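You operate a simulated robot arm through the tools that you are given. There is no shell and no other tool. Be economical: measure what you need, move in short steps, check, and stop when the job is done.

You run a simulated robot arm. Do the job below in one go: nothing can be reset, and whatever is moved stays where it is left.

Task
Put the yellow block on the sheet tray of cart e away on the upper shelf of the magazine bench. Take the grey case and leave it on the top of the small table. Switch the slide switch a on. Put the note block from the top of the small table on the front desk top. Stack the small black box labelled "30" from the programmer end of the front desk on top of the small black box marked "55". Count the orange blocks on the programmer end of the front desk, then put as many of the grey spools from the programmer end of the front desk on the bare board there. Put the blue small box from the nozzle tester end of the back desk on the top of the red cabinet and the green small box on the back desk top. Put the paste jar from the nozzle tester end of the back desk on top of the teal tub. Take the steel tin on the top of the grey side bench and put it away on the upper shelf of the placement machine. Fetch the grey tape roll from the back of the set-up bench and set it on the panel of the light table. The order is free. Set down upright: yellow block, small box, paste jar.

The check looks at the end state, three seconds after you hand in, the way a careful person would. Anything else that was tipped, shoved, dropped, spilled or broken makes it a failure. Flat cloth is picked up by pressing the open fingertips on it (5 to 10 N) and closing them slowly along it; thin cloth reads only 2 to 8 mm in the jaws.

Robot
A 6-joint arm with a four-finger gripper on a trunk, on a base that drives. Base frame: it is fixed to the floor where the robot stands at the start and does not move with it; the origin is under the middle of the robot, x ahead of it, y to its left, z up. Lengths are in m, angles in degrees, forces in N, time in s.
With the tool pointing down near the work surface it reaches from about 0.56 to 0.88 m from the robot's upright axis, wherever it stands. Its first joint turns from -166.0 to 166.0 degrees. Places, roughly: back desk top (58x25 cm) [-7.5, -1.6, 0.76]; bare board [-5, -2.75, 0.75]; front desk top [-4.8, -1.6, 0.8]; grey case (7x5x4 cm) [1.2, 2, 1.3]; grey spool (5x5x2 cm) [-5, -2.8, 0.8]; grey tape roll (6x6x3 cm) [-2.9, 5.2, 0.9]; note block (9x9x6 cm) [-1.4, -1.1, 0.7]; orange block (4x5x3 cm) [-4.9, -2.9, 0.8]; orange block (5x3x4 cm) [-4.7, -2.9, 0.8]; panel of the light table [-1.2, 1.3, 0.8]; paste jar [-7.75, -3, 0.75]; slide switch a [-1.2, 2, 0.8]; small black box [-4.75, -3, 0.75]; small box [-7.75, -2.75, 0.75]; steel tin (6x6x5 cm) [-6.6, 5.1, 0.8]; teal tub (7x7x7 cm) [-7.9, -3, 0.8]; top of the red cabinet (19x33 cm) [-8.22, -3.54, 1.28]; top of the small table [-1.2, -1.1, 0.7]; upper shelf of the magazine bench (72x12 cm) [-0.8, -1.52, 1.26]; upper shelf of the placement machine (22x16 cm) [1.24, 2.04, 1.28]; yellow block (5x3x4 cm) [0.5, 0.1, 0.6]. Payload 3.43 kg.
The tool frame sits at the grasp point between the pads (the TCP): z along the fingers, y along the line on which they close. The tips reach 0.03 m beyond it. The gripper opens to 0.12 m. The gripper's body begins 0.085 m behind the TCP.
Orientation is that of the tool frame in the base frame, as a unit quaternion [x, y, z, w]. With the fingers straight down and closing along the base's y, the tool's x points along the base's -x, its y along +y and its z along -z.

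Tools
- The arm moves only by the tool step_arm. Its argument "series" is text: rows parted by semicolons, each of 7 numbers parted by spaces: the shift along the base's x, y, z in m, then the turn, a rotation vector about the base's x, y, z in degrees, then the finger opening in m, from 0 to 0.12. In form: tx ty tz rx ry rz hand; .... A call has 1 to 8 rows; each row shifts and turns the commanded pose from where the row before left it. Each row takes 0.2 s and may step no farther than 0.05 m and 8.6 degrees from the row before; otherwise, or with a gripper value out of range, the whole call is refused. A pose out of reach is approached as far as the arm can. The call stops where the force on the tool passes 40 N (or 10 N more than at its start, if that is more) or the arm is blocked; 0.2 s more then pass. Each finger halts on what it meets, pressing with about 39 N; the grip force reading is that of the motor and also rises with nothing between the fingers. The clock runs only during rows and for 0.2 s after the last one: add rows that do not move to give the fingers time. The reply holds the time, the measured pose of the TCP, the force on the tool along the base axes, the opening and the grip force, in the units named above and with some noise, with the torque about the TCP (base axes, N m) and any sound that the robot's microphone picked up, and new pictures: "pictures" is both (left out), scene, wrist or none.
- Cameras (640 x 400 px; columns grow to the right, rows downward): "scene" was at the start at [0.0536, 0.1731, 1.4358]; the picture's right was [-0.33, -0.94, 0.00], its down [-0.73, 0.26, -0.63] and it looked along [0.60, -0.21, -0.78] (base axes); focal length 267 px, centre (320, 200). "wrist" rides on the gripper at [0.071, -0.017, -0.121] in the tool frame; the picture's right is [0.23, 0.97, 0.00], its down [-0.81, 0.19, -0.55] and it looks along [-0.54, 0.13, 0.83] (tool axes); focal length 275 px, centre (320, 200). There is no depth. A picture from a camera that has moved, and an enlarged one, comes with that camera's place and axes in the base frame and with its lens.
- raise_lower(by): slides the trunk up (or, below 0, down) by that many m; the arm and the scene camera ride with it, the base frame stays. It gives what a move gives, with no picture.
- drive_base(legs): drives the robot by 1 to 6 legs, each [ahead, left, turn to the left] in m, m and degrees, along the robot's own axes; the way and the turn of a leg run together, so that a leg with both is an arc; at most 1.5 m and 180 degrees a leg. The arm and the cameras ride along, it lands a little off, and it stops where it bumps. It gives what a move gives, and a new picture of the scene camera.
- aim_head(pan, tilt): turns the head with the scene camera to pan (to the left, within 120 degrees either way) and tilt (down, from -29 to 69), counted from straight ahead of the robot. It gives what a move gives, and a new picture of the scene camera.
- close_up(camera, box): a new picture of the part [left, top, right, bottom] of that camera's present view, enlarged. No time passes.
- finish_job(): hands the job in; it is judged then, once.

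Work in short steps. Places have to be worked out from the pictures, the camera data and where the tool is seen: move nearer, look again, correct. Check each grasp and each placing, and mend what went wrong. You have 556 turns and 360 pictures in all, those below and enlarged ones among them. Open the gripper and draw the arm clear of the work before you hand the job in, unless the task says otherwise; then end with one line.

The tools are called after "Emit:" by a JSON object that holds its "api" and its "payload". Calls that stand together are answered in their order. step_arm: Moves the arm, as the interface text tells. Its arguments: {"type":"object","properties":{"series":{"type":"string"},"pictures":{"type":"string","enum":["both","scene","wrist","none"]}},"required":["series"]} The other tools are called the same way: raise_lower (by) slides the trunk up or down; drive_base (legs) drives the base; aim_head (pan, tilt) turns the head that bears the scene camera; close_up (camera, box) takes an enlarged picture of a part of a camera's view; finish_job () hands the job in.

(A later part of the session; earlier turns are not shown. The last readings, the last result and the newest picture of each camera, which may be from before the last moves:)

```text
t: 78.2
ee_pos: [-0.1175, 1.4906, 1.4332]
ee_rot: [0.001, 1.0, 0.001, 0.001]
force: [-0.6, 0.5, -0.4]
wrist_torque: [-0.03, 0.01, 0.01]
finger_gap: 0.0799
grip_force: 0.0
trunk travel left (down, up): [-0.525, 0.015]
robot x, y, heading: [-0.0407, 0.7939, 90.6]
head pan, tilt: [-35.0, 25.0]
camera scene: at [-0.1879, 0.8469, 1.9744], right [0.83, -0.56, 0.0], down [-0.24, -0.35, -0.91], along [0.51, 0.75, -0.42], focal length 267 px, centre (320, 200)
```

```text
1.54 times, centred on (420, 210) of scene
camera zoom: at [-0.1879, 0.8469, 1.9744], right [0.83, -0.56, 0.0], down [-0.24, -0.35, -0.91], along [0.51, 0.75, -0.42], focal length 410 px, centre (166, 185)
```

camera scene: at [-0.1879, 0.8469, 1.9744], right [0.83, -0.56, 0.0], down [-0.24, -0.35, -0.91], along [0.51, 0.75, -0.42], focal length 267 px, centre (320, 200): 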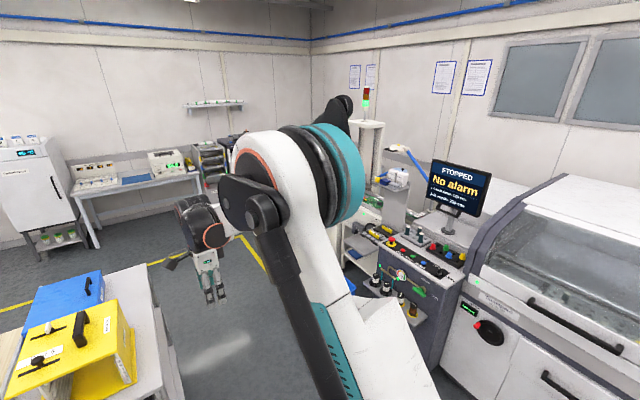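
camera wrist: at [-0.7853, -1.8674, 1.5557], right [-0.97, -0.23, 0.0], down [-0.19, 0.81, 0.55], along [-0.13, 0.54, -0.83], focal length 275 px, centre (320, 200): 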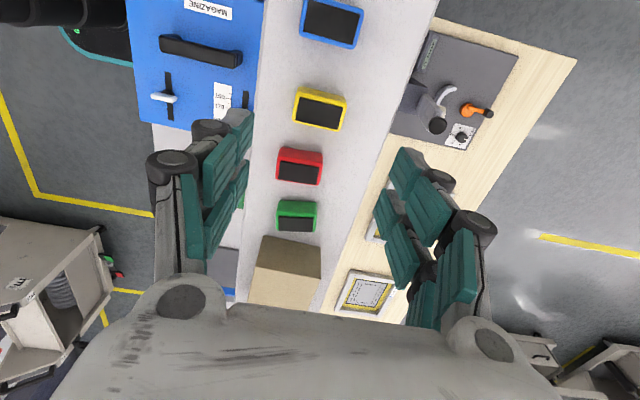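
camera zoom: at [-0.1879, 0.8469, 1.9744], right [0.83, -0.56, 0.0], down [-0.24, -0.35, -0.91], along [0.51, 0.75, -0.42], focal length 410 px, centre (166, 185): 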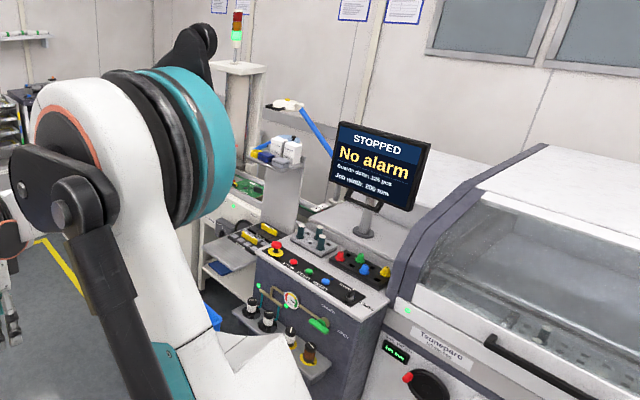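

The two-level shelf on a post is found; the case should be on the tier at z≈1.28. Drive to about (0.2, 1.9) and turn to face +x.

Emit:
{"api": "drive_base", "payload": {"legs": [[1.1, -0.24, 0], [0, 0, -90]]}}

Emit:
{"api": "aim_head", "payload": {"pan": -5, "tilt": 30}}

```text
t: 87.8
ee_pos: [0.884, 1.9717, 1.4337]
ee_rot: [0.71, 0.704, 0.002, 0.0]
force: [0.0, -0.5, 0.6]
wrist_torque: [0.01, 0.0, 0.0]
finger_gap: 0.0798
grip_force: 0.0
trunk travel left (down, up): [-0.525, 0.015]
robot x, y, heading: [0.1902, 1.8962, 0.2]
head pan, tilt: [-35.0, 25.0]
camera scene: at [0.2429, 2.0456, 1.9744], right [-0.57, -0.82, 0.0], down [-0.35, 0.24, -0.91], along [0.74, -0.52, -0.42], focal length 267 px, centre (320, 200)
```

scene: 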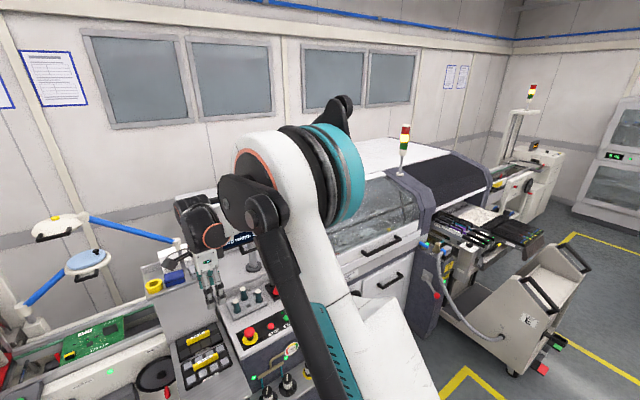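

```text
t: 88.8
ee_pos: [0.8844, 1.9725, 1.4333]
ee_rot: [0.71, 0.704, 0.001, 0.001]
force: [-0.3, 0.2, -0.4]
wrist_torque: [0.0, -0.01, -0.02]
finger_gap: 0.0801
grip_force: 0.2
trunk travel left (down, up): [-0.525, 0.015]
robot x, y, heading: [0.1868, 1.9008, 0.1]
head pan, tilt: [-5.0, 30.0]
camera scene: at [0.2573, 2.0907, 1.9665], right [-0.08, -1.0, 0.0], down [-0.5, 0.04, -0.87], along [0.86, -0.07, -0.5], focal length 267 px, centre (320, 200)
```

scene: 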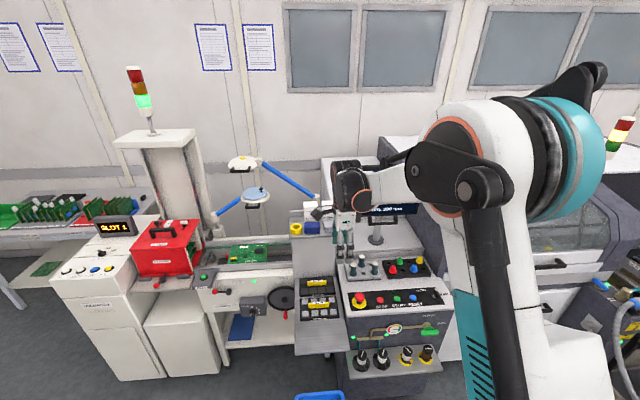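

Zoom on the shelf at (320, 225), and get the wrist view.

Emit:
{"api": "close_up", "payload": {"camera": "scene", "box": [260, 180, 400, 268]}}

Emit:
{"api": "close_up", "payload": {"camera": "wrist", "box": [0, 0, 640, 400]}}

```text
4.55 times, centred on (330, 224) of scene
camera zoom: at [0.2573, 2.0907, 1.9665], right [-0.08, -1.0, 0.0], down [-0.5, 0.04, -0.87], along [0.86, -0.07, -0.5], focal length 1212 px, centre (274, 91)
```

zoom: 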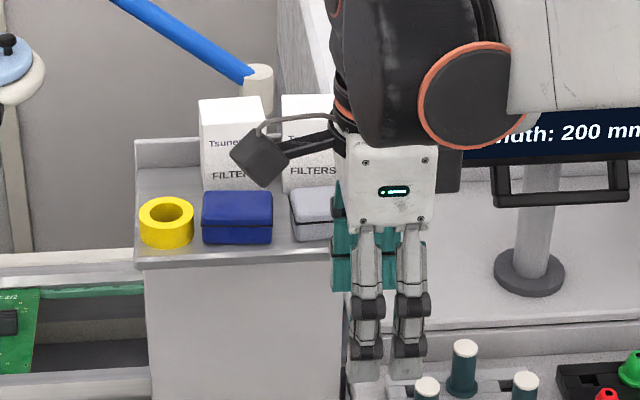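

```text
1.00 times, centred on (320, 200) of wrist (not enlarged: the box is as wide or as high as the picture)
camera zoom: at [0.8668, 2.0435, 1.5552], right [0.98, 0.22, 0.0], down [0.18, -0.81, 0.55], along [0.12, -0.54, -0.83], focal length 275 px, centre (320, 200)
```

zoom: 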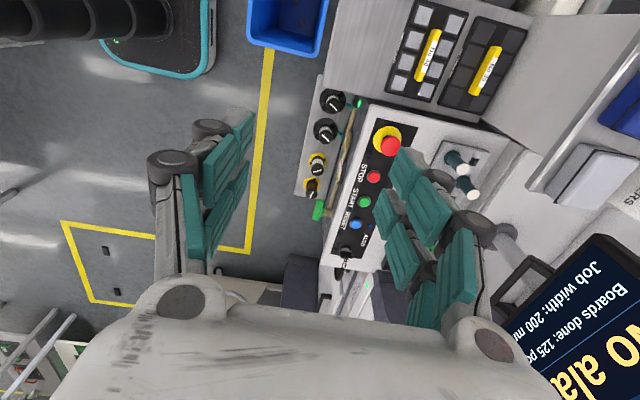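

The grey case is at about (1.157, 1.975), between blue case and the screen, with filter boxes behind. Creep forward 0.16 m (staying clear of the blue bin) and shift right slightly.

Emit:
{"api": "drive_base", "payload": {"legs": [[0.16, -0.07, 0]]}}

Emit:
{"api": "step_arm", "payload": {"series": "0.02 -0.045 0.02 0 0 0 0.08; 0 -0.04 0.03 0 0 0 0.08"}}

```text
t: 90.2
ee_pos: [1.0466, 1.9024, 1.4339]
ee_rot: [0.71, 0.705, 0.001, 0.0]
force: [0.1, -0.6, 0.1]
wrist_torque: [0.03, 0.05, -0.02]
finger_gap: 0.0801
grip_force: 0.0
trunk travel left (down, up): [-0.525, 0.015]
robot x, y, heading: [0.3484, 1.8261, 0.2]
head pan, tilt: [-5.0, 30.0]
camera scene: at [0.4203, 2.0194, 1.9665], right [-0.08, -1.0, 0.0], down [-0.5, 0.04, -0.87], along [0.86, -0.07, -0.5], focal length 267 px, centre (320, 200)
```

scene: 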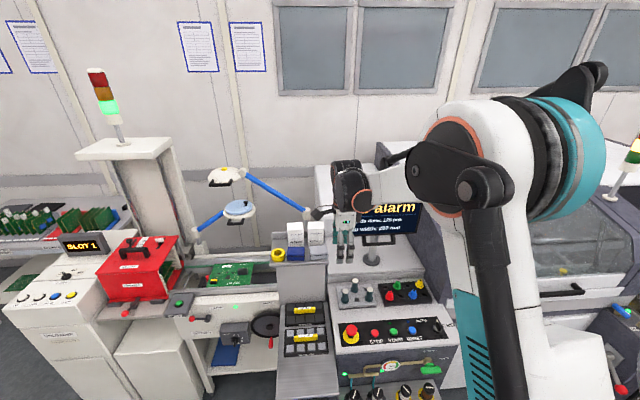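

```text
refused: row 1 steps farther than a row can; nothing moved
```

Emit:
{"api": "close_up", "payload": {"camera": "scene", "box": [250, 200, 390, 288]}}

Emit:
{"api": "close_up", "payload": {"camera": "wrist", "box": [0, 0, 640, 400]}}

```text
4.55 times, centred on (320, 244) of scene
camera zoom: at [0.4203, 2.0194, 1.9665], right [-0.08, -1.0, 0.0], down [-0.5, 0.04, -0.87], along [0.86, -0.07, -0.5], focal length 1212 px, centre (320, 0)
```

zoom: 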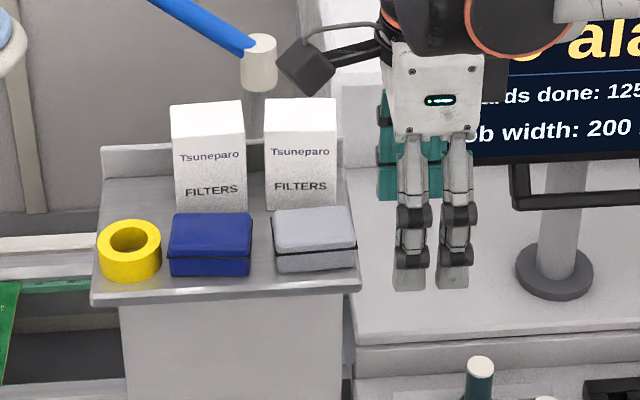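

```text
1.00 times, centred on (320, 200) of wrist (not enlarged: the box is as wide or as high as the picture)
camera zoom: at [1.0295, 1.9734, 1.5545], right [0.97, 0.22, 0.0], down [0.19, -0.81, 0.55], along [0.12, -0.54, -0.83], focal length 275 px, centre (320, 200)
```

zoom: 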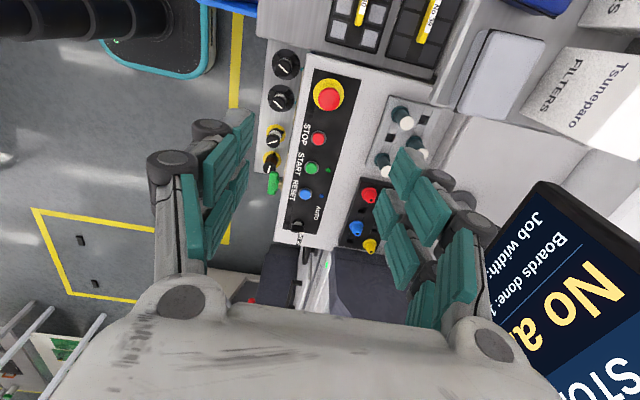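

Now clear: case top centre ≈(1.190, 1.963, 1.30), filters front at x≈1.25, top ≈1.36. I'll grip across x with a modest opening, staying high so the gripper body clears the filters.

Emit:
{"api": "step_arm", "payload": {"series": "0 0.045 0 0 0 0 0.07; 0.02 0.016 0 0 0 0 0.07; 0.045 0 0 0 0 0 0.07; 0.045 0 0 0 0 0 0.07; 0.032 0 0 0 0 0 0.07; 0 0 -0.04 0 0 0 0.07"}}

```text
t: 91.6
ee_pos: [1.188, 1.9638, 1.3935]
ee_rot: [0.709, 0.705, 0.0, 0.0]
force: [0.4, -0.1, -0.3]
wrist_torque: [0.01, 0.03, -0.04]
finger_gap: 0.07
grip_force: 0.1
trunk travel left (down, up): [-0.525, 0.015]
robot x, y, heading: [0.348, 1.8302, 0.2]
head pan, tilt: [-5.0, 30.0]
camera scene: at [0.4192, 2.0204, 1.9664], right [-0.08, -1.0, 0.0], down [-0.5, 0.04, -0.87], along [0.86, -0.07, -0.5], focal length 267 px, centre (320, 200)
camera wrist: at [1.1714, 2.0356, 1.5155], right [0.97, 0.22, 0.0], down [0.19, -0.81, 0.55], along [0.12, -0.54, -0.83], focal length 275 px, centre (320, 200)
```

scene: 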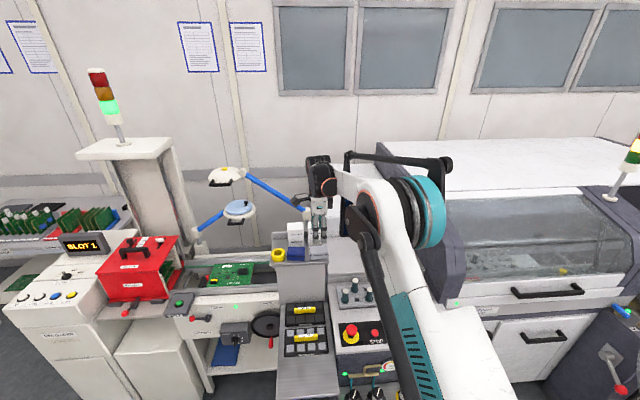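
wrist: 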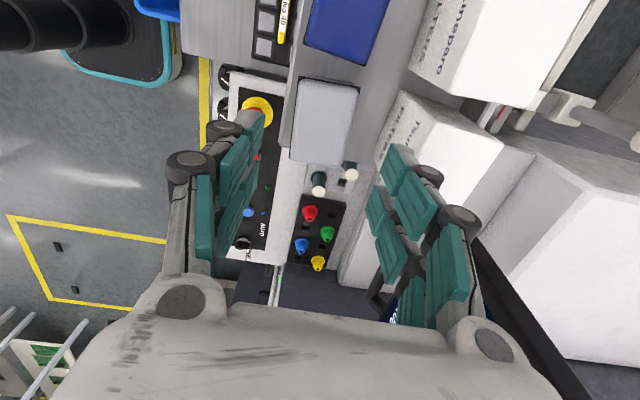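

Case is centred under the tool. Shift 4 mm forward toward me for clearance from the filter box, descend to z≈1.305 and close.

Emit:
{"api": "step_arm", "payload": {"series": "-0.004 0.003 -0.045 0 0 0 0.07; 0 0 -0.025 0 0 0 0.07; 0 0 -0.02 0 0 0 0.07"}}

```text
t: 92.4
ee_pos: [1.1859, 1.9677, 1.303]
ee_rot: [0.709, 0.705, -0.001, 0.001]
force: [0.6, 0.3, -0.2]
wrist_torque: [-0.01, 0.01, 0.05]
finger_gap: 0.0699
grip_force: 0.0
trunk travel left (down, up): [-0.525, 0.015]
robot x, y, heading: [0.3497, 1.8287, 0.4]
head pan, tilt: [-5.0, 30.0]
camera scene: at [0.4199, 2.0208, 1.9663], right [-0.08, -1.0, 0.0], down [-0.5, 0.04, -0.87], along [0.86, -0.07, -0.5], focal length 267 px, centre (320, 200)
camera wrist: at [1.1689, 2.0394, 1.4237], right [0.97, 0.22, 0.0], down [0.19, -0.81, 0.55], along [0.12, -0.54, -0.83], focal length 275 px, centre (320, 200)
```

scene: 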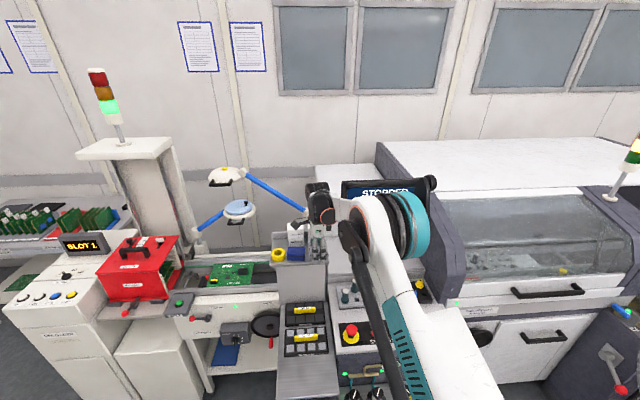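
wrist: 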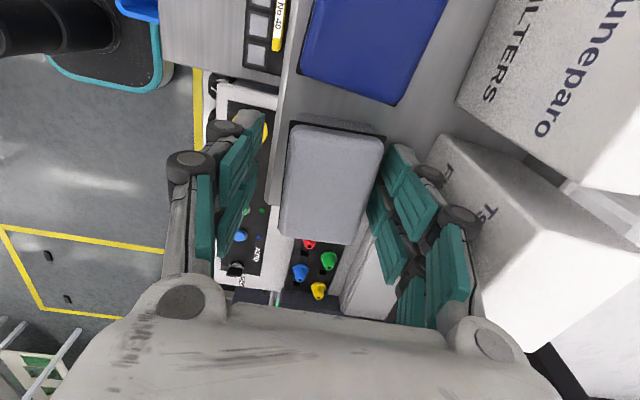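

Lower another 12 mm for a better bite and close.

Emit:
{"api": "step_arm", "payload": {"series": "0 -0.002 -0.012 0 0 0 0.07; 0 0 0 0 0 0 0.03; 0 0 0 0 0 0 0.03; 0 0 0 0 0 0 0.03"}}

```text
t: 93.0
ee_pos: [1.1847, 1.9661, 1.2988]
ee_rot: [0.709, 0.705, 0.005, 0.005]
force: [1.4, 0.1, 33.0]
wrist_torque: [-0.16, -1.11, 0.11]
finger_gap: 0.0563
grip_force: 22.7
trunk travel left (down, up): [-0.525, 0.015]
robot x, y, heading: [0.3449, 1.8249, 0.4]
head pan, tilt: [-5.0, 30.0]
stopped in row 2: the force on the tool passed its limit at 59 N (the readings are from after the stop); the commanded pose is now the measured one
camera scene: at [0.4135, 2.0197, 1.9671], right [-0.08, -1.0, 0.0], down [-0.5, 0.04, -0.87], along [0.86, -0.07, -0.5], focal length 267 px, centre (320, 200)
camera wrist: at [1.1653, 2.0375, 1.4196], right [0.97, 0.23, 0.01], down [0.18, -0.81, 0.55], along [0.13, -0.54, -0.83], focal length 275 px, centre (320, 200)
```

scene: 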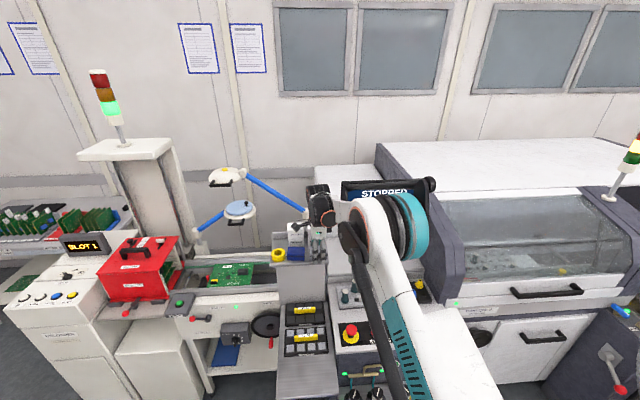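
wrist: 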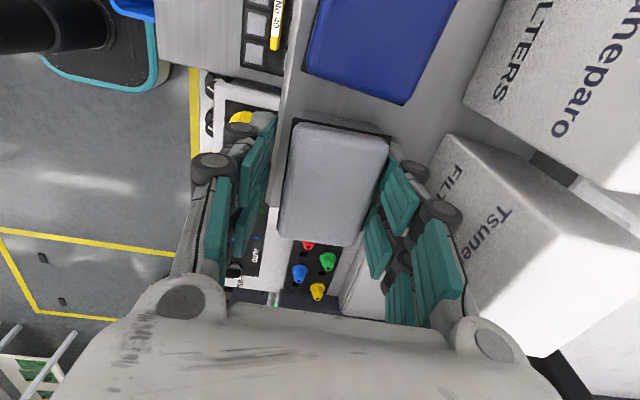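

The rear fingertip touched the shelf (surface ≈1.267). Rise 4 mm and close.

Emit:
{"api": "step_arm", "payload": {"series": "0 0 0.005 0 0 0 0.056; 0 0 0 0 0 0 0.03; 0 0 0 0 0 0 0.03; 0 0 0 0 0 0 0.03"}}

```text
t: 94.0
ee_pos: [1.1854, 1.9644, 1.2987]
ee_rot: [0.71, 0.705, 0.004, 0.004]
force: [-5.4, 0.0, 5.3]
wrist_torque: [-0.01, 0.35, 0.03]
finger_gap: 0.0453
grip_force: 39.1
trunk travel left (down, up): [-0.525, 0.015]
robot x, y, heading: [0.3475, 1.8294, 0.4]
head pan, tilt: [-5.0, 30.0]
camera scene: at [0.4166, 2.0202, 1.9665], right [-0.08, -1.0, 0.0], down [-0.5, 0.04, -0.87], along [0.86, -0.07, -0.5], focal length 267 px, centre (320, 200)
camera wrist: at [1.1671, 2.0369, 1.4212], right [0.97, 0.22, 0.01], down [0.18, -0.81, 0.55], along [0.13, -0.54, -0.83], focal length 275 px, centre (320, 200)
```

scene: 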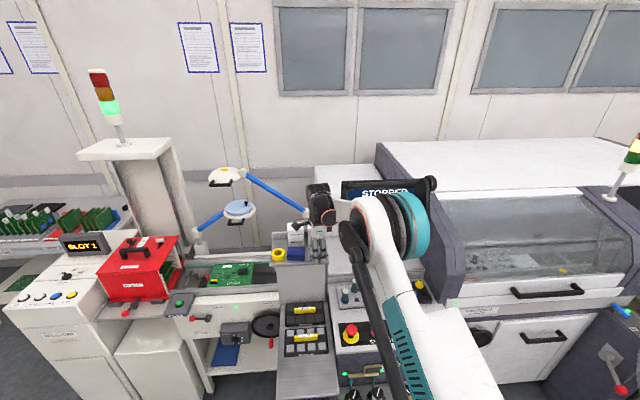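
wrist: 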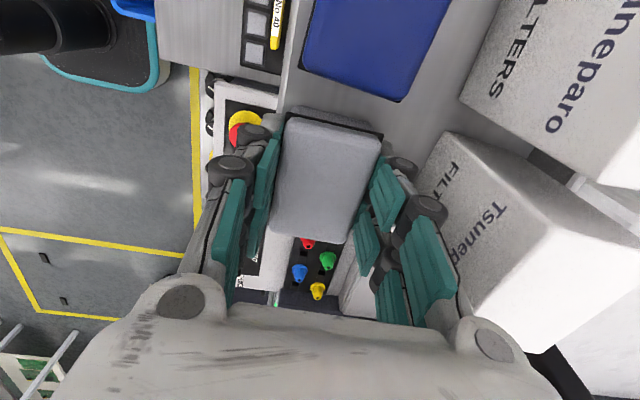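

Gripped at 45 mm. Lift 0.1 m and check.

Emit:
{"api": "step_arm", "payload": {"series": "0 0 0.03 0 0 0 0.03; 0 0 0.04 0 0 0 0.03; 0 0 0.05 0 0 0 0.03; -0.04 0 0.02 0 0 0 0.03; -0.05 0 0 0 0 0 0.03; -0.05 0 0 0 0 0 0.03"}}

```text
t: 95.4
ee_pos: [1.0399, 1.9661, 1.4409]
ee_rot: [0.709, 0.705, 0.003, 0.003]
force: [-1.0, 0.1, 0.1]
wrist_torque: [0.0, -0.08, 0.02]
finger_gap: 0.0452
grip_force: 39.1
trunk travel left (down, up): [-0.525, 0.015]
robot x, y, heading: [0.3453, 1.8297, 0.3]
head pan, tilt: [-5.0, 30.0]
camera scene: at [0.4142, 2.0203, 1.9667], right [-0.08, -1.0, 0.0], down [-0.5, 0.04, -0.87], along [0.86, -0.07, -0.5], focal length 267 px, centre (320, 200)
camera wrist: at [1.0221, 2.0381, 1.5627], right [0.97, 0.22, 0.01], down [0.18, -0.81, 0.55], along [0.13, -0.54, -0.83], focal length 275 px, centre (320, 200)
```

scene: 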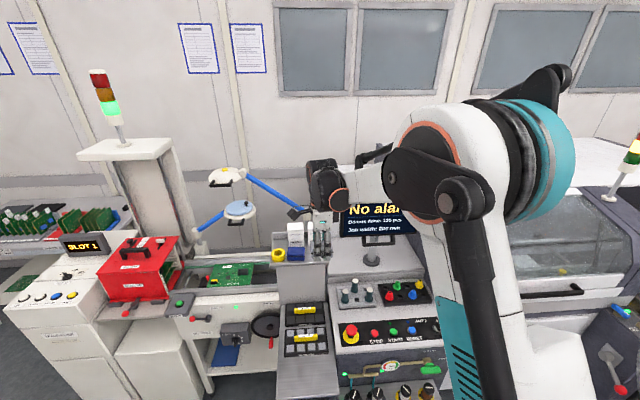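
wrist: 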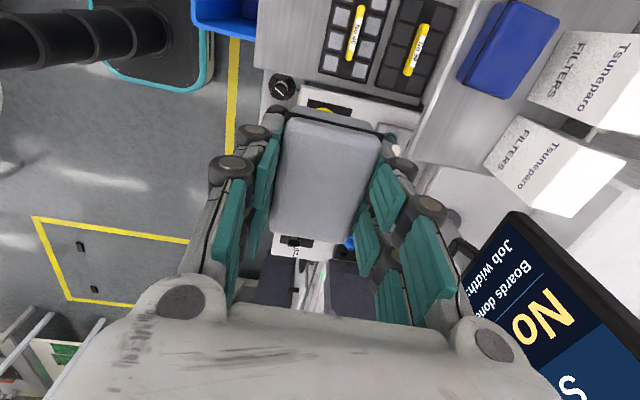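

Case lifted cleanly; shelf neighbours are undisturbed. Back out southwards through the aisle, then reverse west between the benches (tool stays high).

Emit:
{"api": "drive_base", "payload": {"legs": [[-0.3, -0.3, 0], [0, -1.35, 0], [-1.2, 0, 0]]}}

Emit:
{"api": "aim_head", "payload": {"pan": -120, "tilt": 35}}

Emit:
{"api": "aim_head", "payload": {"pan": -60, "tilt": 45}}

```text
t: 104.4
ee_pos: [0.7291, 0.298, 1.4398]
ee_rot: [0.713, 0.702, 0.003, 0.003]
force: [-0.3, -0.5, -1.3]
wrist_torque: [-0.02, -0.02, 0.01]
finger_gap: 0.0453
grip_force: 39.2
trunk travel left (down, up): [-0.525, 0.015]
robot x, y, heading: [0.0336, 0.169, -0.2]
head pan, tilt: [-5.0, 30.0]
stopped in leg 2: the robot was blocked; the commanded pose is now the measured one
camera scene: at [0.1032, 0.3582, 1.9665], right [-0.09, -1.0, 0.0], down [-0.5, 0.05, -0.87], along [0.86, -0.08, -0.5], focal length 267 px, centre (320, 200)
```

scene: 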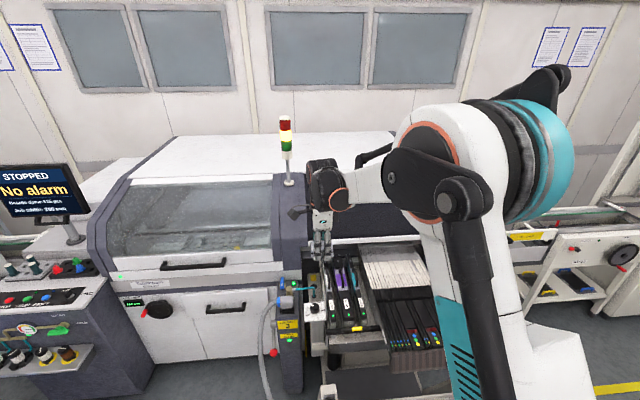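

```text
t: 106.3
ee_pos: [0.7293, 0.298, 1.439]
ee_rot: [0.712, 0.702, 0.003, 0.003]
force: [-0.2, 0.5, -0.6]
wrist_torque: [0.03, -0.02, -0.01]
finger_gap: 0.0452
grip_force: 39.0
trunk travel left (down, up): [-0.525, 0.015]
robot x, y, heading: [0.0308, 0.1687, -0.4]
head pan, tilt: [-120.0, 35.0]
camera scene: at [-0.0307, 0.2904, 1.9587], right [-0.86, 0.5, 0.0], down [0.29, 0.5, -0.82], along [-0.41, -0.71, -0.57], focal length 267 px, centre (320, 200)
```

scene: 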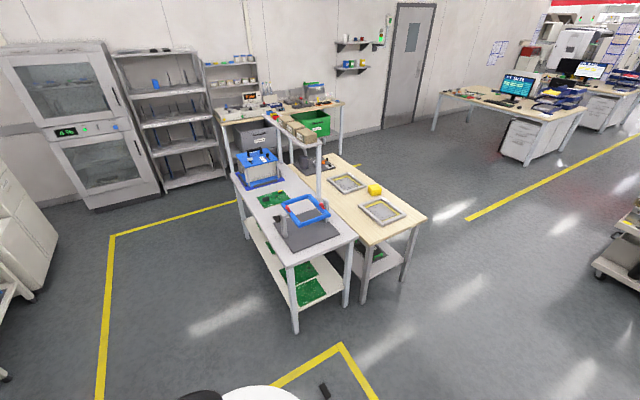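

```text
t: 107.6
ee_pos: [0.7291, 0.2974, 1.4397]
ee_rot: [0.712, 0.702, 0.003, 0.004]
force: [0.0, -0.7, -1.9]
wrist_torque: [-0.02, 0.04, 0.02]
finger_gap: 0.0454
grip_force: 38.9
trunk travel left (down, up): [-0.525, 0.015]
robot x, y, heading: [0.032, 0.1683, -0.1]
head pan, tilt: [-60.0, 45.0]
camera scene: at [0.0539, 0.296, 1.9439], right [-0.87, -0.5, 0.0], down [-0.35, 0.61, -0.71], along [0.35, -0.61, -0.71], focal length 267 px, centre (320, 200)
```

scene: 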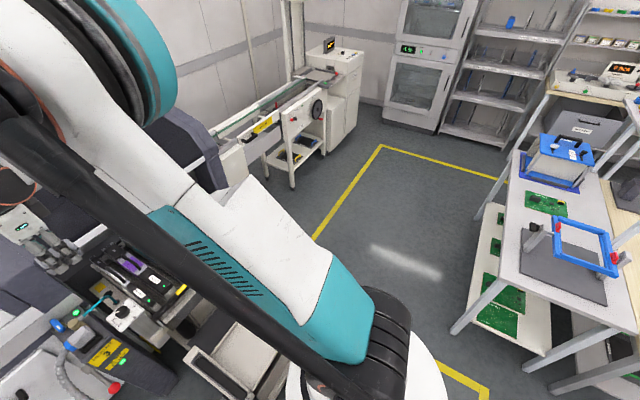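

The base stopped at the end of the leg, probably against cart e's pedal. Reverse west away from it and check the cart.

Emit:
{"api": "drive_base", "payload": {"legs": [[-0.5, 0.03, 0]]}}

Emit:
{"api": "aim_head", "payload": {"pan": -5, "tilt": 45}}

```text
t: 110.6
ee_pos: [0.223, 0.3282, 1.4402]
ee_rot: [0.715, 0.699, 0.003, 0.003]
force: [-0.6, -0.9, 0.1]
wrist_torque: [0.0, -0.04, -0.01]
finger_gap: 0.0451
grip_force: 38.9
trunk travel left (down, up): [-0.525, 0.015]
robot x, y, heading: [-0.4732, 0.2025, -0.2]
head pan, tilt: [-60.0, 45.0]
camera scene: at [-0.4517, 0.329, 1.9439], right [-0.87, -0.49, 0.0], down [-0.35, 0.61, -0.71], along [0.35, -0.62, -0.71], focal length 267 px, centre (320, 200)
```

scene: 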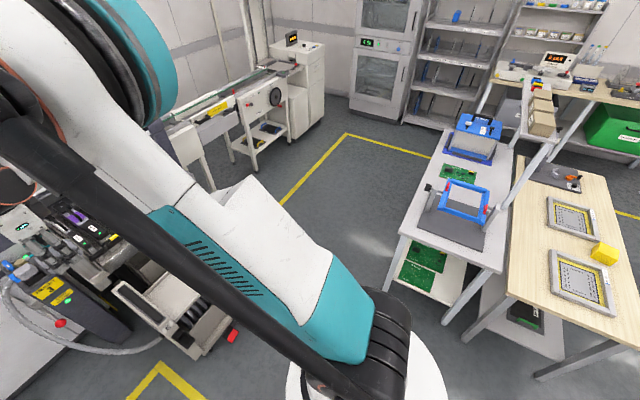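

```text
t: 111.8
ee_pos: [0.2244, 0.3282, 1.4405]
ee_rot: [0.715, 0.699, 0.003, 0.003]
force: [-0.5, 0.5, -1.5]
wrist_torque: [-0.01, -0.01, 0.01]
finger_gap: 0.0454
grip_force: 38.8
trunk travel left (down, up): [-0.525, 0.015]
robot x, y, heading: [-0.4769, 0.2017, -0.4]
head pan, tilt: [-5.0, 45.0]
camera scene: at [-0.4097, 0.3919, 1.9438], right [-0.1, -1.0, 0.0], down [-0.7, 0.07, -0.71], along [0.7, -0.07, -0.71], focal length 267 px, centre (320, 200)
```

scene: 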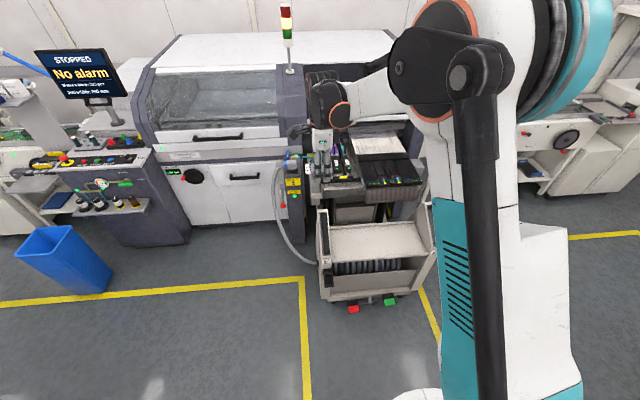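

Cart e is unmoved. Continue west and then south to the small table's west side.

Emit:
{"api": "drive_base", "payload": {"legs": [[-1.5, 0, 0], [-0.1, -0.3, 0], [0, -1.0, 0]]}}

Emit:
{"api": "aim_head", "payload": {"pan": -5, "tilt": 45}}

```text
t: 125.7
ee_pos: [-1.4078, -0.9319, 1.4406]
ee_rot: [0.718, 0.696, 0.003, 0.002]
force: [-0.1, 0.8, -0.8]
wrist_torque: [0.02, -0.02, -0.04]
finger_gap: 0.0453
grip_force: 39.2
trunk travel left (down, up): [-0.525, 0.015]
robot x, y, heading: [-2.1102, -1.0514, -1.3]
head pan, tilt: [-5.0, 45.0]
camera scene: at [-2.0419, -0.8613, 1.9439], right [-0.11, -0.99, 0.0], down [-0.7, 0.08, -0.71], along [0.7, -0.08, -0.71], focal length 267 px, centre (320, 200)
```

scene: 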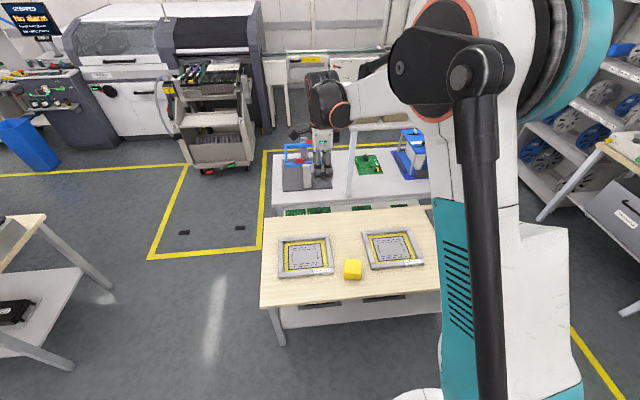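

```text
t: 126.3
ee_pos: [-1.4087, -0.9312, 1.44]
ee_rot: [0.719, 0.695, 0.003, 0.003]
force: [0.0, 0.2, -0.9]
wrist_torque: [-0.01, 0.02, 0.02]
finger_gap: 0.0452
grip_force: 39.1
trunk travel left (down, up): [-0.525, 0.015]
robot x, y, heading: [-2.1073, -1.0534, -1.2]
head pan, tilt: [-5.0, 45.0]
camera scene: at [-2.0419, -0.8605, 1.9438], right [-0.11, -0.99, 0.0], down [-0.7, 0.08, -0.71], along [0.7, -0.08, -0.71], focal length 267 px, centre (320, 200)
```

scene: 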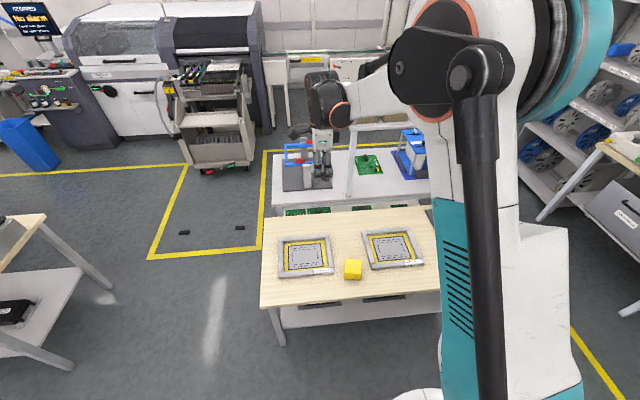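

Small table seen well: trays at (−1.26, −0.87) and (−1.26, −1.34), note block (−1.37, −1.10). I'll set the case at (−1.13, −1.10) between the trays. Drive 0.2 closer, move over, and lower.

Emit:
{"api": "drive_base", "payload": {"legs": [[0.2, 0, 1.2]]}}

Emit:
{"api": "step_arm", "payload": {"series": "0.02 -0.042 0 0 0 0 0.03; 0.02 -0.042 0 0 0 0 0.03; 0.02 -0.042 0 0 0 0 0.03; 0.02 -0.042 0 0 0 0 0.03", "pictures": "none"}}

Emit:
{"api": "raise_lower", "payload": {"by": -0.4}}

Emit:
{"api": "aim_head", "payload": {"pan": -5, "tilt": 45}}

Emit:
{"api": "close_up", "payload": {"camera": "wrist", "box": [0, 0, 640, 400]}}

```text
t: 127.9
ee_pos: [-1.2065, -0.9225, 1.4396]
ee_rot: [0.712, 0.702, 0.003, 0.004]
force: [0.0, -0.3, -0.9]
wrist_torque: [-0.01, 0.05, 0.04]
finger_gap: 0.0454
grip_force: 38.5
trunk travel left (down, up): [-0.525, 0.015]
robot x, y, heading: [-1.9065, -1.0518, -0.4]
head pan, tilt: [-5.0, 45.0]
camera scene: at [-1.8404, -0.8619, 1.9438], right [-0.09, -1.0, 0.0], down [-0.71, 0.06, -0.71], along [0.7, -0.06, -0.71], focal length 267 px, centre (320, 200)
```

scene: 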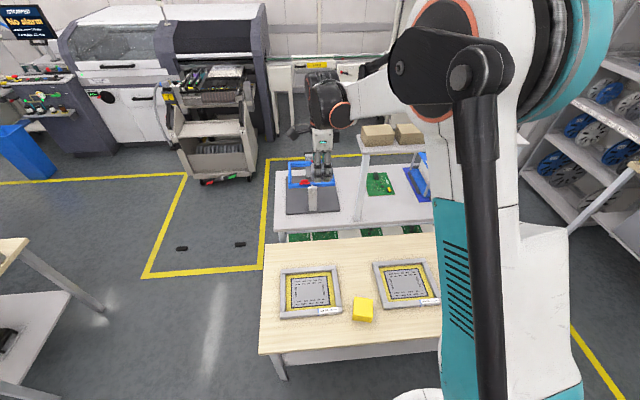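

```text
t: 128.9
ee_pos: [-1.125, -1.0949, 1.4383]
ee_rot: [0.712, 0.702, 0.004, 0.003]
force: [0.0, -1.6, -2.1]
wrist_torque: [-0.01, 0.05, 0.0]
finger_gap: 0.0451
grip_force: 38.9
trunk travel left (down, up): [-0.525, 0.015]
robot x, y, heading: [-1.9072, -1.054, 0.1]
head pan, tilt: [-5.0, 45.0]
```

```text
t: 132.7
ee_pos: [-1.1272, -1.0927, 1.0382]
ee_rot: [0.713, 0.702, 0.003, 0.003]
force: [-0.2, -0.8, -0.6]
wrist_torque: [0.01, -0.04, -0.01]
finger_gap: 0.0451
grip_force: 38.6
trunk travel left (down, up): [-0.125, 0.415]
robot x, y, heading: [-1.9077, -1.0551, -0.3]
head pan, tilt: [-5.0, 45.0]
```

```text
t: 133.3
ee_pos: [-1.1264, -1.092, 1.0377]
ee_rot: [0.713, 0.701, 0.003, 0.003]
force: [-0.4, 0.3, -0.9]
wrist_torque: [0.02, 0.01, 0.02]
finger_gap: 0.0449
grip_force: 38.9
trunk travel left (down, up): [-0.125, 0.415]
robot x, y, heading: [-1.9037, -1.0531, 0.1]
head pan, tilt: [-5.0, 45.0]
camera scene: at [-1.8424, -0.862, 1.5439], right [-0.09, -1.0, 0.0], down [-0.7, 0.06, -0.71], along [0.7, -0.06, -0.71], focal length 267 px, centre (320, 200)
```

scene: 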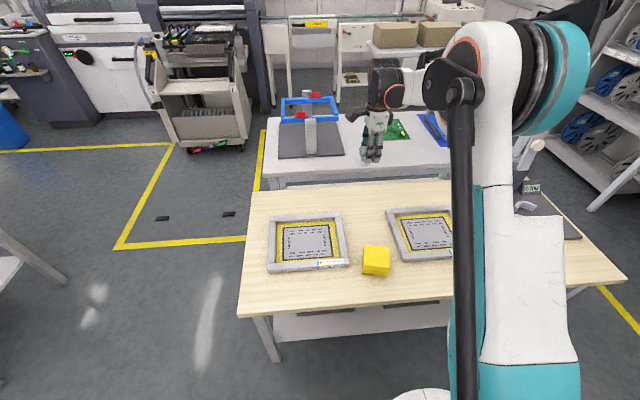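

```text
1.00 times, centred on (320, 200) of wrist (not enlarged: the box is as wide or as high as the picture)
camera zoom: at [-1.1447, -1.0206, 1.16], right [0.98, 0.22, 0.01], down [0.17, -0.81, 0.55], along [0.13, -0.54, -0.83], focal length 275 px, centre (320, 200)
```

zoom: 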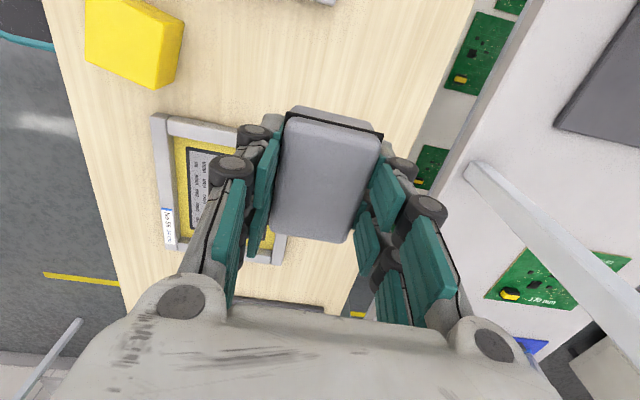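

The spot below is clear wood. Lower 0.2 m with the arm and recheck.

Emit:
{"api": "step_arm", "payload": {"series": "0 0 -0.05 0 0 0 0.03; 0 0 -0.05 0 0 0 0.03; 0 0 -0.05 0 0 0 0.03; 0 0 -0.05 0 0 0 0.03"}}

```text
t: 134.3
ee_pos: [-1.1295, -1.0914, 0.8395]
ee_rot: [0.712, 0.702, 0.003, 0.003]
force: [0.1, -0.2, -1.0]
wrist_torque: [0.02, -0.02, -0.01]
finger_gap: 0.0452
grip_force: 38.7
trunk travel left (down, up): [-0.125, 0.415]
robot x, y, heading: [-1.904, -1.0548, -0.3]
head pan, tilt: [-5.0, 45.0]
camera scene: at [-1.8421, -0.8619, 1.5438], right [-0.09, -1.0, 0.0], down [-0.7, 0.06, -0.71], along [0.7, -0.06, -0.71], focal length 267 px, centre (320, 200)
camera wrist: at [-1.1458, -1.021, 0.9609], right [0.98, 0.22, 0.01], down [0.17, -0.81, 0.55], along [0.13, -0.54, -0.83], focal length 275 px, centre (320, 200)
```

scene: 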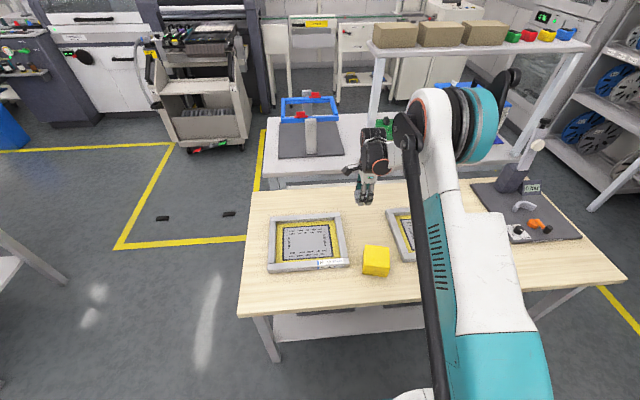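
wrist: 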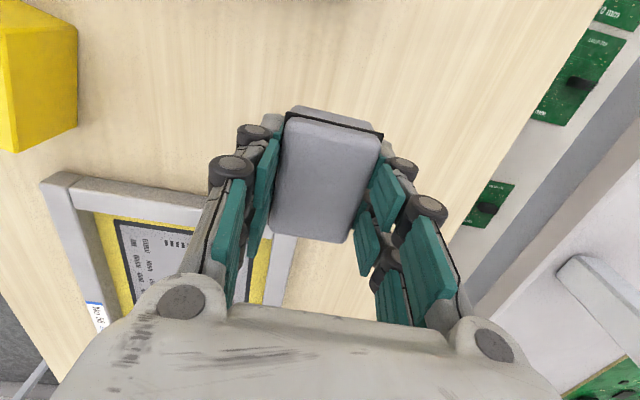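

Tray rim height ≈0.76, so the table is ~0.74. Lower in finer steps.

Emit:
{"api": "step_arm", "payload": {"series": "0 0 -0.04 0 0 0 0.03; 0 0 -0.01 0 0 0 0.03; 0 0 -0.005 0 0 0 0.03; 0 0 0 0 0 0 0.03", "pictures": "none"}}

Emit:
{"api": "step_arm", "payload": {"series": "0 0 -0.004 0 0 0 0.03; 0 0 0 0 0 0 0.03", "pictures": "wrist"}}

```text
t: 135.3
ee_pos: [-1.1274, -1.0916, 0.7839]
ee_rot: [0.713, 0.701, 0.003, 0.003]
force: [-0.3, 0.0, -0.5]
wrist_torque: [0.02, -0.02, 0.02]
finger_gap: 0.0453
grip_force: 39.1
trunk travel left (down, up): [-0.125, 0.415]
robot x, y, heading: [-1.9074, -1.0522, -0.6]
head pan, tilt: [-5.0, 45.0]
```

```text
t: 135.9
ee_pos: [-1.1268, -1.0919, 0.7788]
ee_rot: [0.712, 0.702, 0.003, 0.002]
force: [1.0, 0.0, -0.6]
wrist_torque: [-0.01, 0.02, 0.03]
finger_gap: 0.0457
grip_force: 39.6
trunk travel left (down, up): [-0.125, 0.415]
robot x, y, heading: [-1.904, -1.0515, -0.1]
head pan, tilt: [-5.0, 45.0]
camera wrist: at [-1.1447, -1.0209, 0.9011], right [0.98, 0.22, 0.01], down [0.17, -0.81, 0.55], along [0.13, -0.54, -0.83], focal length 275 px, centre (320, 200)
```

wrist: 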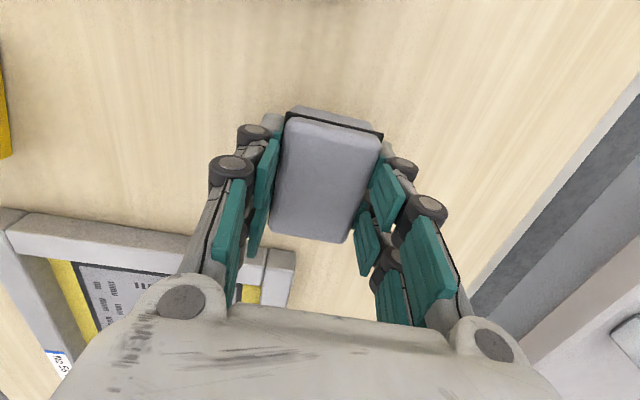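

Keep lowering until contact.

Emit:
{"api": "step_arm", "payload": {"series": "0 0 -0.004 0 0 0 0.03; 0 0 0 0 0 0 0.03", "pictures": "none"}}

Emit:
{"api": "step_arm", "payload": {"series": "0 0 -0.004 0 0 0 0.03; 0 0 0 0 0 0 0.03", "pictures": "none"}}

Emit:
{"api": "step_arm", "payload": {"series": "0 0 -0.003 0 0 0 0.03; 0 0 0 0 0 0 0.03", "pictures": "none"}}

Emit:
{"api": "step_arm", "payload": {"series": "0 0 -0.003 0 0 0 0.03; 0 0 0 0 0 0 0.03", "pictures": "none"}}

```text
t: 136.5
ee_pos: [-1.1267, -1.0904, 0.7773]
ee_rot: [0.713, 0.701, 0.003, 0.003]
force: [-0.2, -1.1, -1.2]
wrist_torque: [0.02, 0.03, 0.03]
finger_gap: 0.045
grip_force: 39.3
trunk travel left (down, up): [-0.125, 0.415]
robot x, y, heading: [-1.9048, -1.052, -0.3]
head pan, tilt: [-5.0, 45.0]
```

```text
t: 137.1
ee_pos: [-1.1275, -1.0935, 0.7713]
ee_rot: [0.713, 0.701, 0.003, 0.003]
force: [-0.2, -0.1, -0.4]
wrist_torque: [0.01, 0.02, 0.02]
finger_gap: 0.0452
grip_force: 39.0
trunk travel left (down, up): [-0.125, 0.415]
robot x, y, heading: [-1.9063, -1.0543, -0.4]
head pan, tilt: [-5.0, 45.0]
```

```text
t: 137.7
ee_pos: [-1.1271, -1.0917, 0.7679]
ee_rot: [0.713, 0.702, 0.003, 0.003]
force: [-0.2, 0.7, -0.9]
wrist_torque: [0.01, 0.0, 0.04]
finger_gap: 0.0452
grip_force: 39.1
trunk travel left (down, up): [-0.125, 0.415]
robot x, y, heading: [-1.9062, -1.0542, -0.2]
head pan, tilt: [-5.0, 45.0]
```

```text
t: 138.3
ee_pos: [-1.1269, -1.0925, 0.7651]
ee_rot: [0.713, 0.702, 0.004, 0.003]
force: [0.5, 0.0, -1.0]
wrist_torque: [0.01, 0.03, -0.01]
finger_gap: 0.0453
grip_force: 39.2
trunk travel left (down, up): [-0.125, 0.415]
robot x, y, heading: [-1.9068, -1.0496, -0.4]
head pan, tilt: [-5.0, 45.0]
```

Still free; continue in 4 mm steps.

Emit:
{"api": "step_arm", "payload": {"series": "0 0 -0.004 0 0 0 0.03; 0 0 0 0 0 0 0.03", "pictures": "none"}}

Emit:
{"api": "step_arm", "payload": {"series": "0 0 -0.004 0 0 0 0.03; 0 0 0 0 0 0 0.03", "pictures": "none"}}

Emit:
{"api": "step_arm", "payload": {"series": "0 0 -0.003 0 0 0 0.03; 0 0 0 0 0 0 0.03", "pictures": "both"}}

```text
t: 138.9
ee_pos: [-1.1266, -1.0926, 0.7606]
ee_rot: [0.713, 0.702, 0.003, 0.003]
force: [-0.1, 0.6, -0.5]
wrist_torque: [0.02, 0.0, -0.03]
finger_gap: 0.0452
grip_force: 38.9
trunk travel left (down, up): [-0.125, 0.415]
robot x, y, heading: [-1.9065, -1.0545, -0.3]
head pan, tilt: [-5.0, 45.0]
```

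```text
t: 139.5
ee_pos: [-1.1265, -1.0922, 0.7562]
ee_rot: [0.713, 0.702, 0.003, 0.003]
force: [-0.3, 0.0, -1.6]
wrist_torque: [-0.01, -0.01, 0.02]
finger_gap: 0.0453
grip_force: 38.7
trunk travel left (down, up): [-0.125, 0.415]
robot x, y, heading: [-1.9051, -1.0517, -0.1]
head pan, tilt: [-5.0, 45.0]
```

```text
t: 140.1
ee_pos: [-1.1269, -1.0915, 0.7546]
ee_rot: [0.712, 0.702, 0.003, 0.003]
force: [-0.4, 0.4, -1.3]
wrist_torque: [-0.02, -0.03, 0.0]
finger_gap: 0.0453
grip_force: 38.8
trunk travel left (down, up): [-0.125, 0.415]
robot x, y, heading: [-1.9036, -1.0538, -0.2]
head pan, tilt: [-5.0, 45.0]
camera scene: at [-1.8423, -0.862, 1.5438], right [-0.09, -1.0, 0.0], down [-0.7, 0.06, -0.71], along [0.7, -0.06, -0.71], focal length 267 px, centre (320, 200)
camera wrist: at [-1.1447, -1.0205, 0.8753], right [0.98, 0.22, 0.01], down [0.17, -0.81, 0.55], along [0.13, -0.54, -0.83], focal length 275 px, centre (320, 200)
```

scene: 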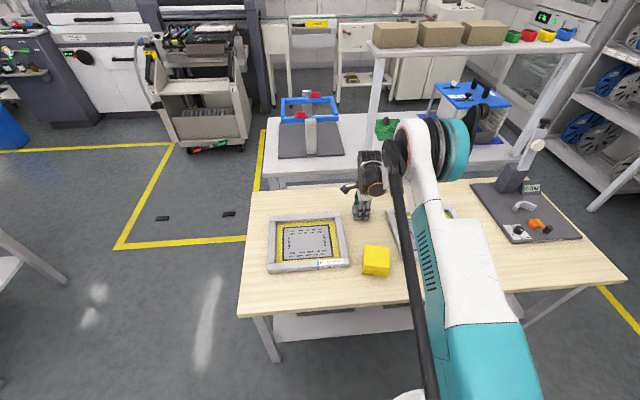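
wrist: 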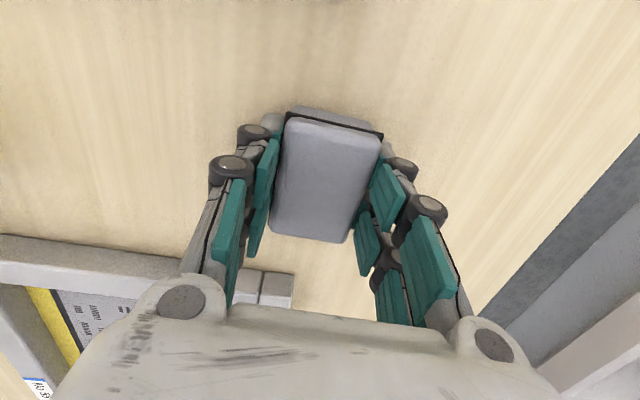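

Emit:
{"api": "step_arm", "payload": {"series": "0 0 -0.004 0 0 0 0.03; 0 0 -0.004 0 0 0 0.03; 0 0 -0.003 0 0 0 0.03; 0 0 0 0 0 0 0.03", "pictures": "none"}}

Emit:
{"api": "step_arm", "payload": {"series": "0 0 -0.003 0 0 0 0.03; 0 0 0 0 0 0 0.03", "pictures": "none"}}

Emit:
{"api": "step_arm", "payload": {"series": "0 0 -0.003 0 0 0 0.03; 0 0 0 0 0 0 0.03", "pictures": "none"}}

```text
t: 140.8
ee_pos: [-1.1275, -1.0934, 0.7498]
ee_rot: [0.712, 0.702, 0.005, 0.004]
force: [-1.8, 0.3, 22.9]
wrist_torque: [0.03, 0.74, -0.03]
finger_gap: 0.0452
grip_force: 39.2
trunk travel left (down, up): [-0.125, 0.415]
robot x, y, heading: [-1.9034, -1.0516, -0.2]
head pan, tilt: [-5.0, 45.0]
stopped in row 3: the force on the tool passed its limit at 46 N (the readings are from after the stop); the commanded pose is now the measured one
```

```text
t: 141.2
ee_pos: [-1.1284, -1.0919, 0.7496]
ee_rot: [0.712, 0.702, 0.004, 0.003]
force: [-5.4, -0.4, 26.4]
wrist_torque: [0.09, 0.88, 0.01]
finger_gap: 0.0454
grip_force: 38.9
trunk travel left (down, up): [-0.125, 0.415]
robot x, y, heading: [-1.9088, -1.0537, -0.2]
head pan, tilt: [-5.0, 45.0]
stopped in row 1: the force on the tool passed its limit at 45 N (the readings are from after the stop); the commanded pose is now the measured one
```

```text
t: 141.6
ee_pos: [-1.1273, -1.0923, 0.749]
ee_rot: [0.712, 0.702, 0.004, 0.004]
force: [-5.3, 0.4, 26.1]
wrist_torque: [0.12, 0.93, 0.02]
finger_gap: 0.045
grip_force: 38.9
trunk travel left (down, up): [-0.125, 0.415]
robot x, y, heading: [-1.9028, -1.0538, -0.2]
head pan, tilt: [-5.0, 45.0]
stopped in row 1: the force on the tool passed its limit at 45 N (the readings are from after the stop); the commanded pose is now the measured one
```

On the table (TCP 0.750). Ease, open, rise and inspect.

Emit:
{"api": "step_arm", "payload": {"series": "0 0 0.002 0 0 0 0.045; 0 0 0 0 0 0 0.08; 0 0 0 0 0 0 0.08; 0 0 0.03 0 0 0 0.08; 0 0 0.05 0 0 0 0.08; -0.02 0 0.04 0 0 0 0.08; -0.04 0 0.02 0 0 0 0.1; -0.05 0 0 0 0 0 0.1"}}

```text
t: 143.4
ee_pos: [-1.2366, -1.0935, 0.8882]
ee_rot: [0.712, 0.702, 0.004, 0.004]
force: [-0.5, -0.3, 0.2]
wrist_torque: [0.0, -0.02, 0.02]
finger_gap: 0.0998
grip_force: 0.1
trunk travel left (down, up): [-0.125, 0.415]
robot x, y, heading: [-1.9097, -1.0526, 0.0]
head pan, tilt: [-5.0, 45.0]
camera scene: at [-1.8428, -0.8619, 1.5439], right [-0.09, -1.0, 0.0], down [-0.7, 0.06, -0.71], along [0.7, -0.06, -0.71], focal length 267 px, centre (320, 200)
camera wrist: at [-1.254, -1.0215, 1.0092], right [0.98, 0.22, 0.01], down [0.17, -0.81, 0.56], along [0.13, -0.54, -0.83], focal length 275 px, centre (320, 200)
```

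scene: 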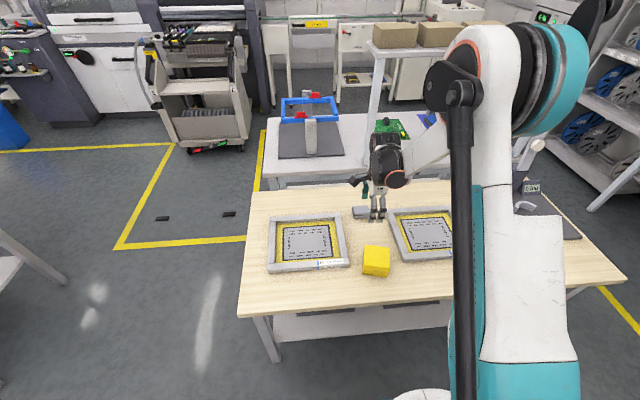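
wrist: 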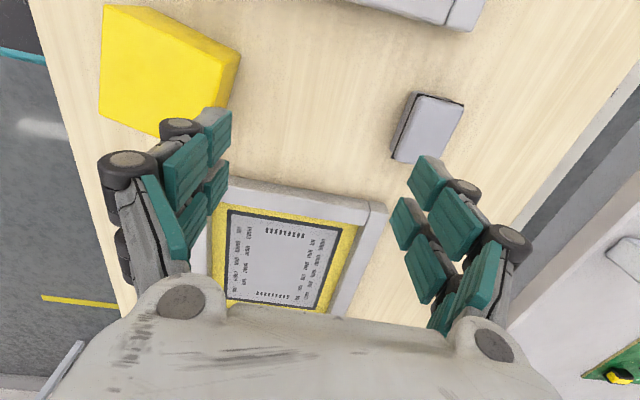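

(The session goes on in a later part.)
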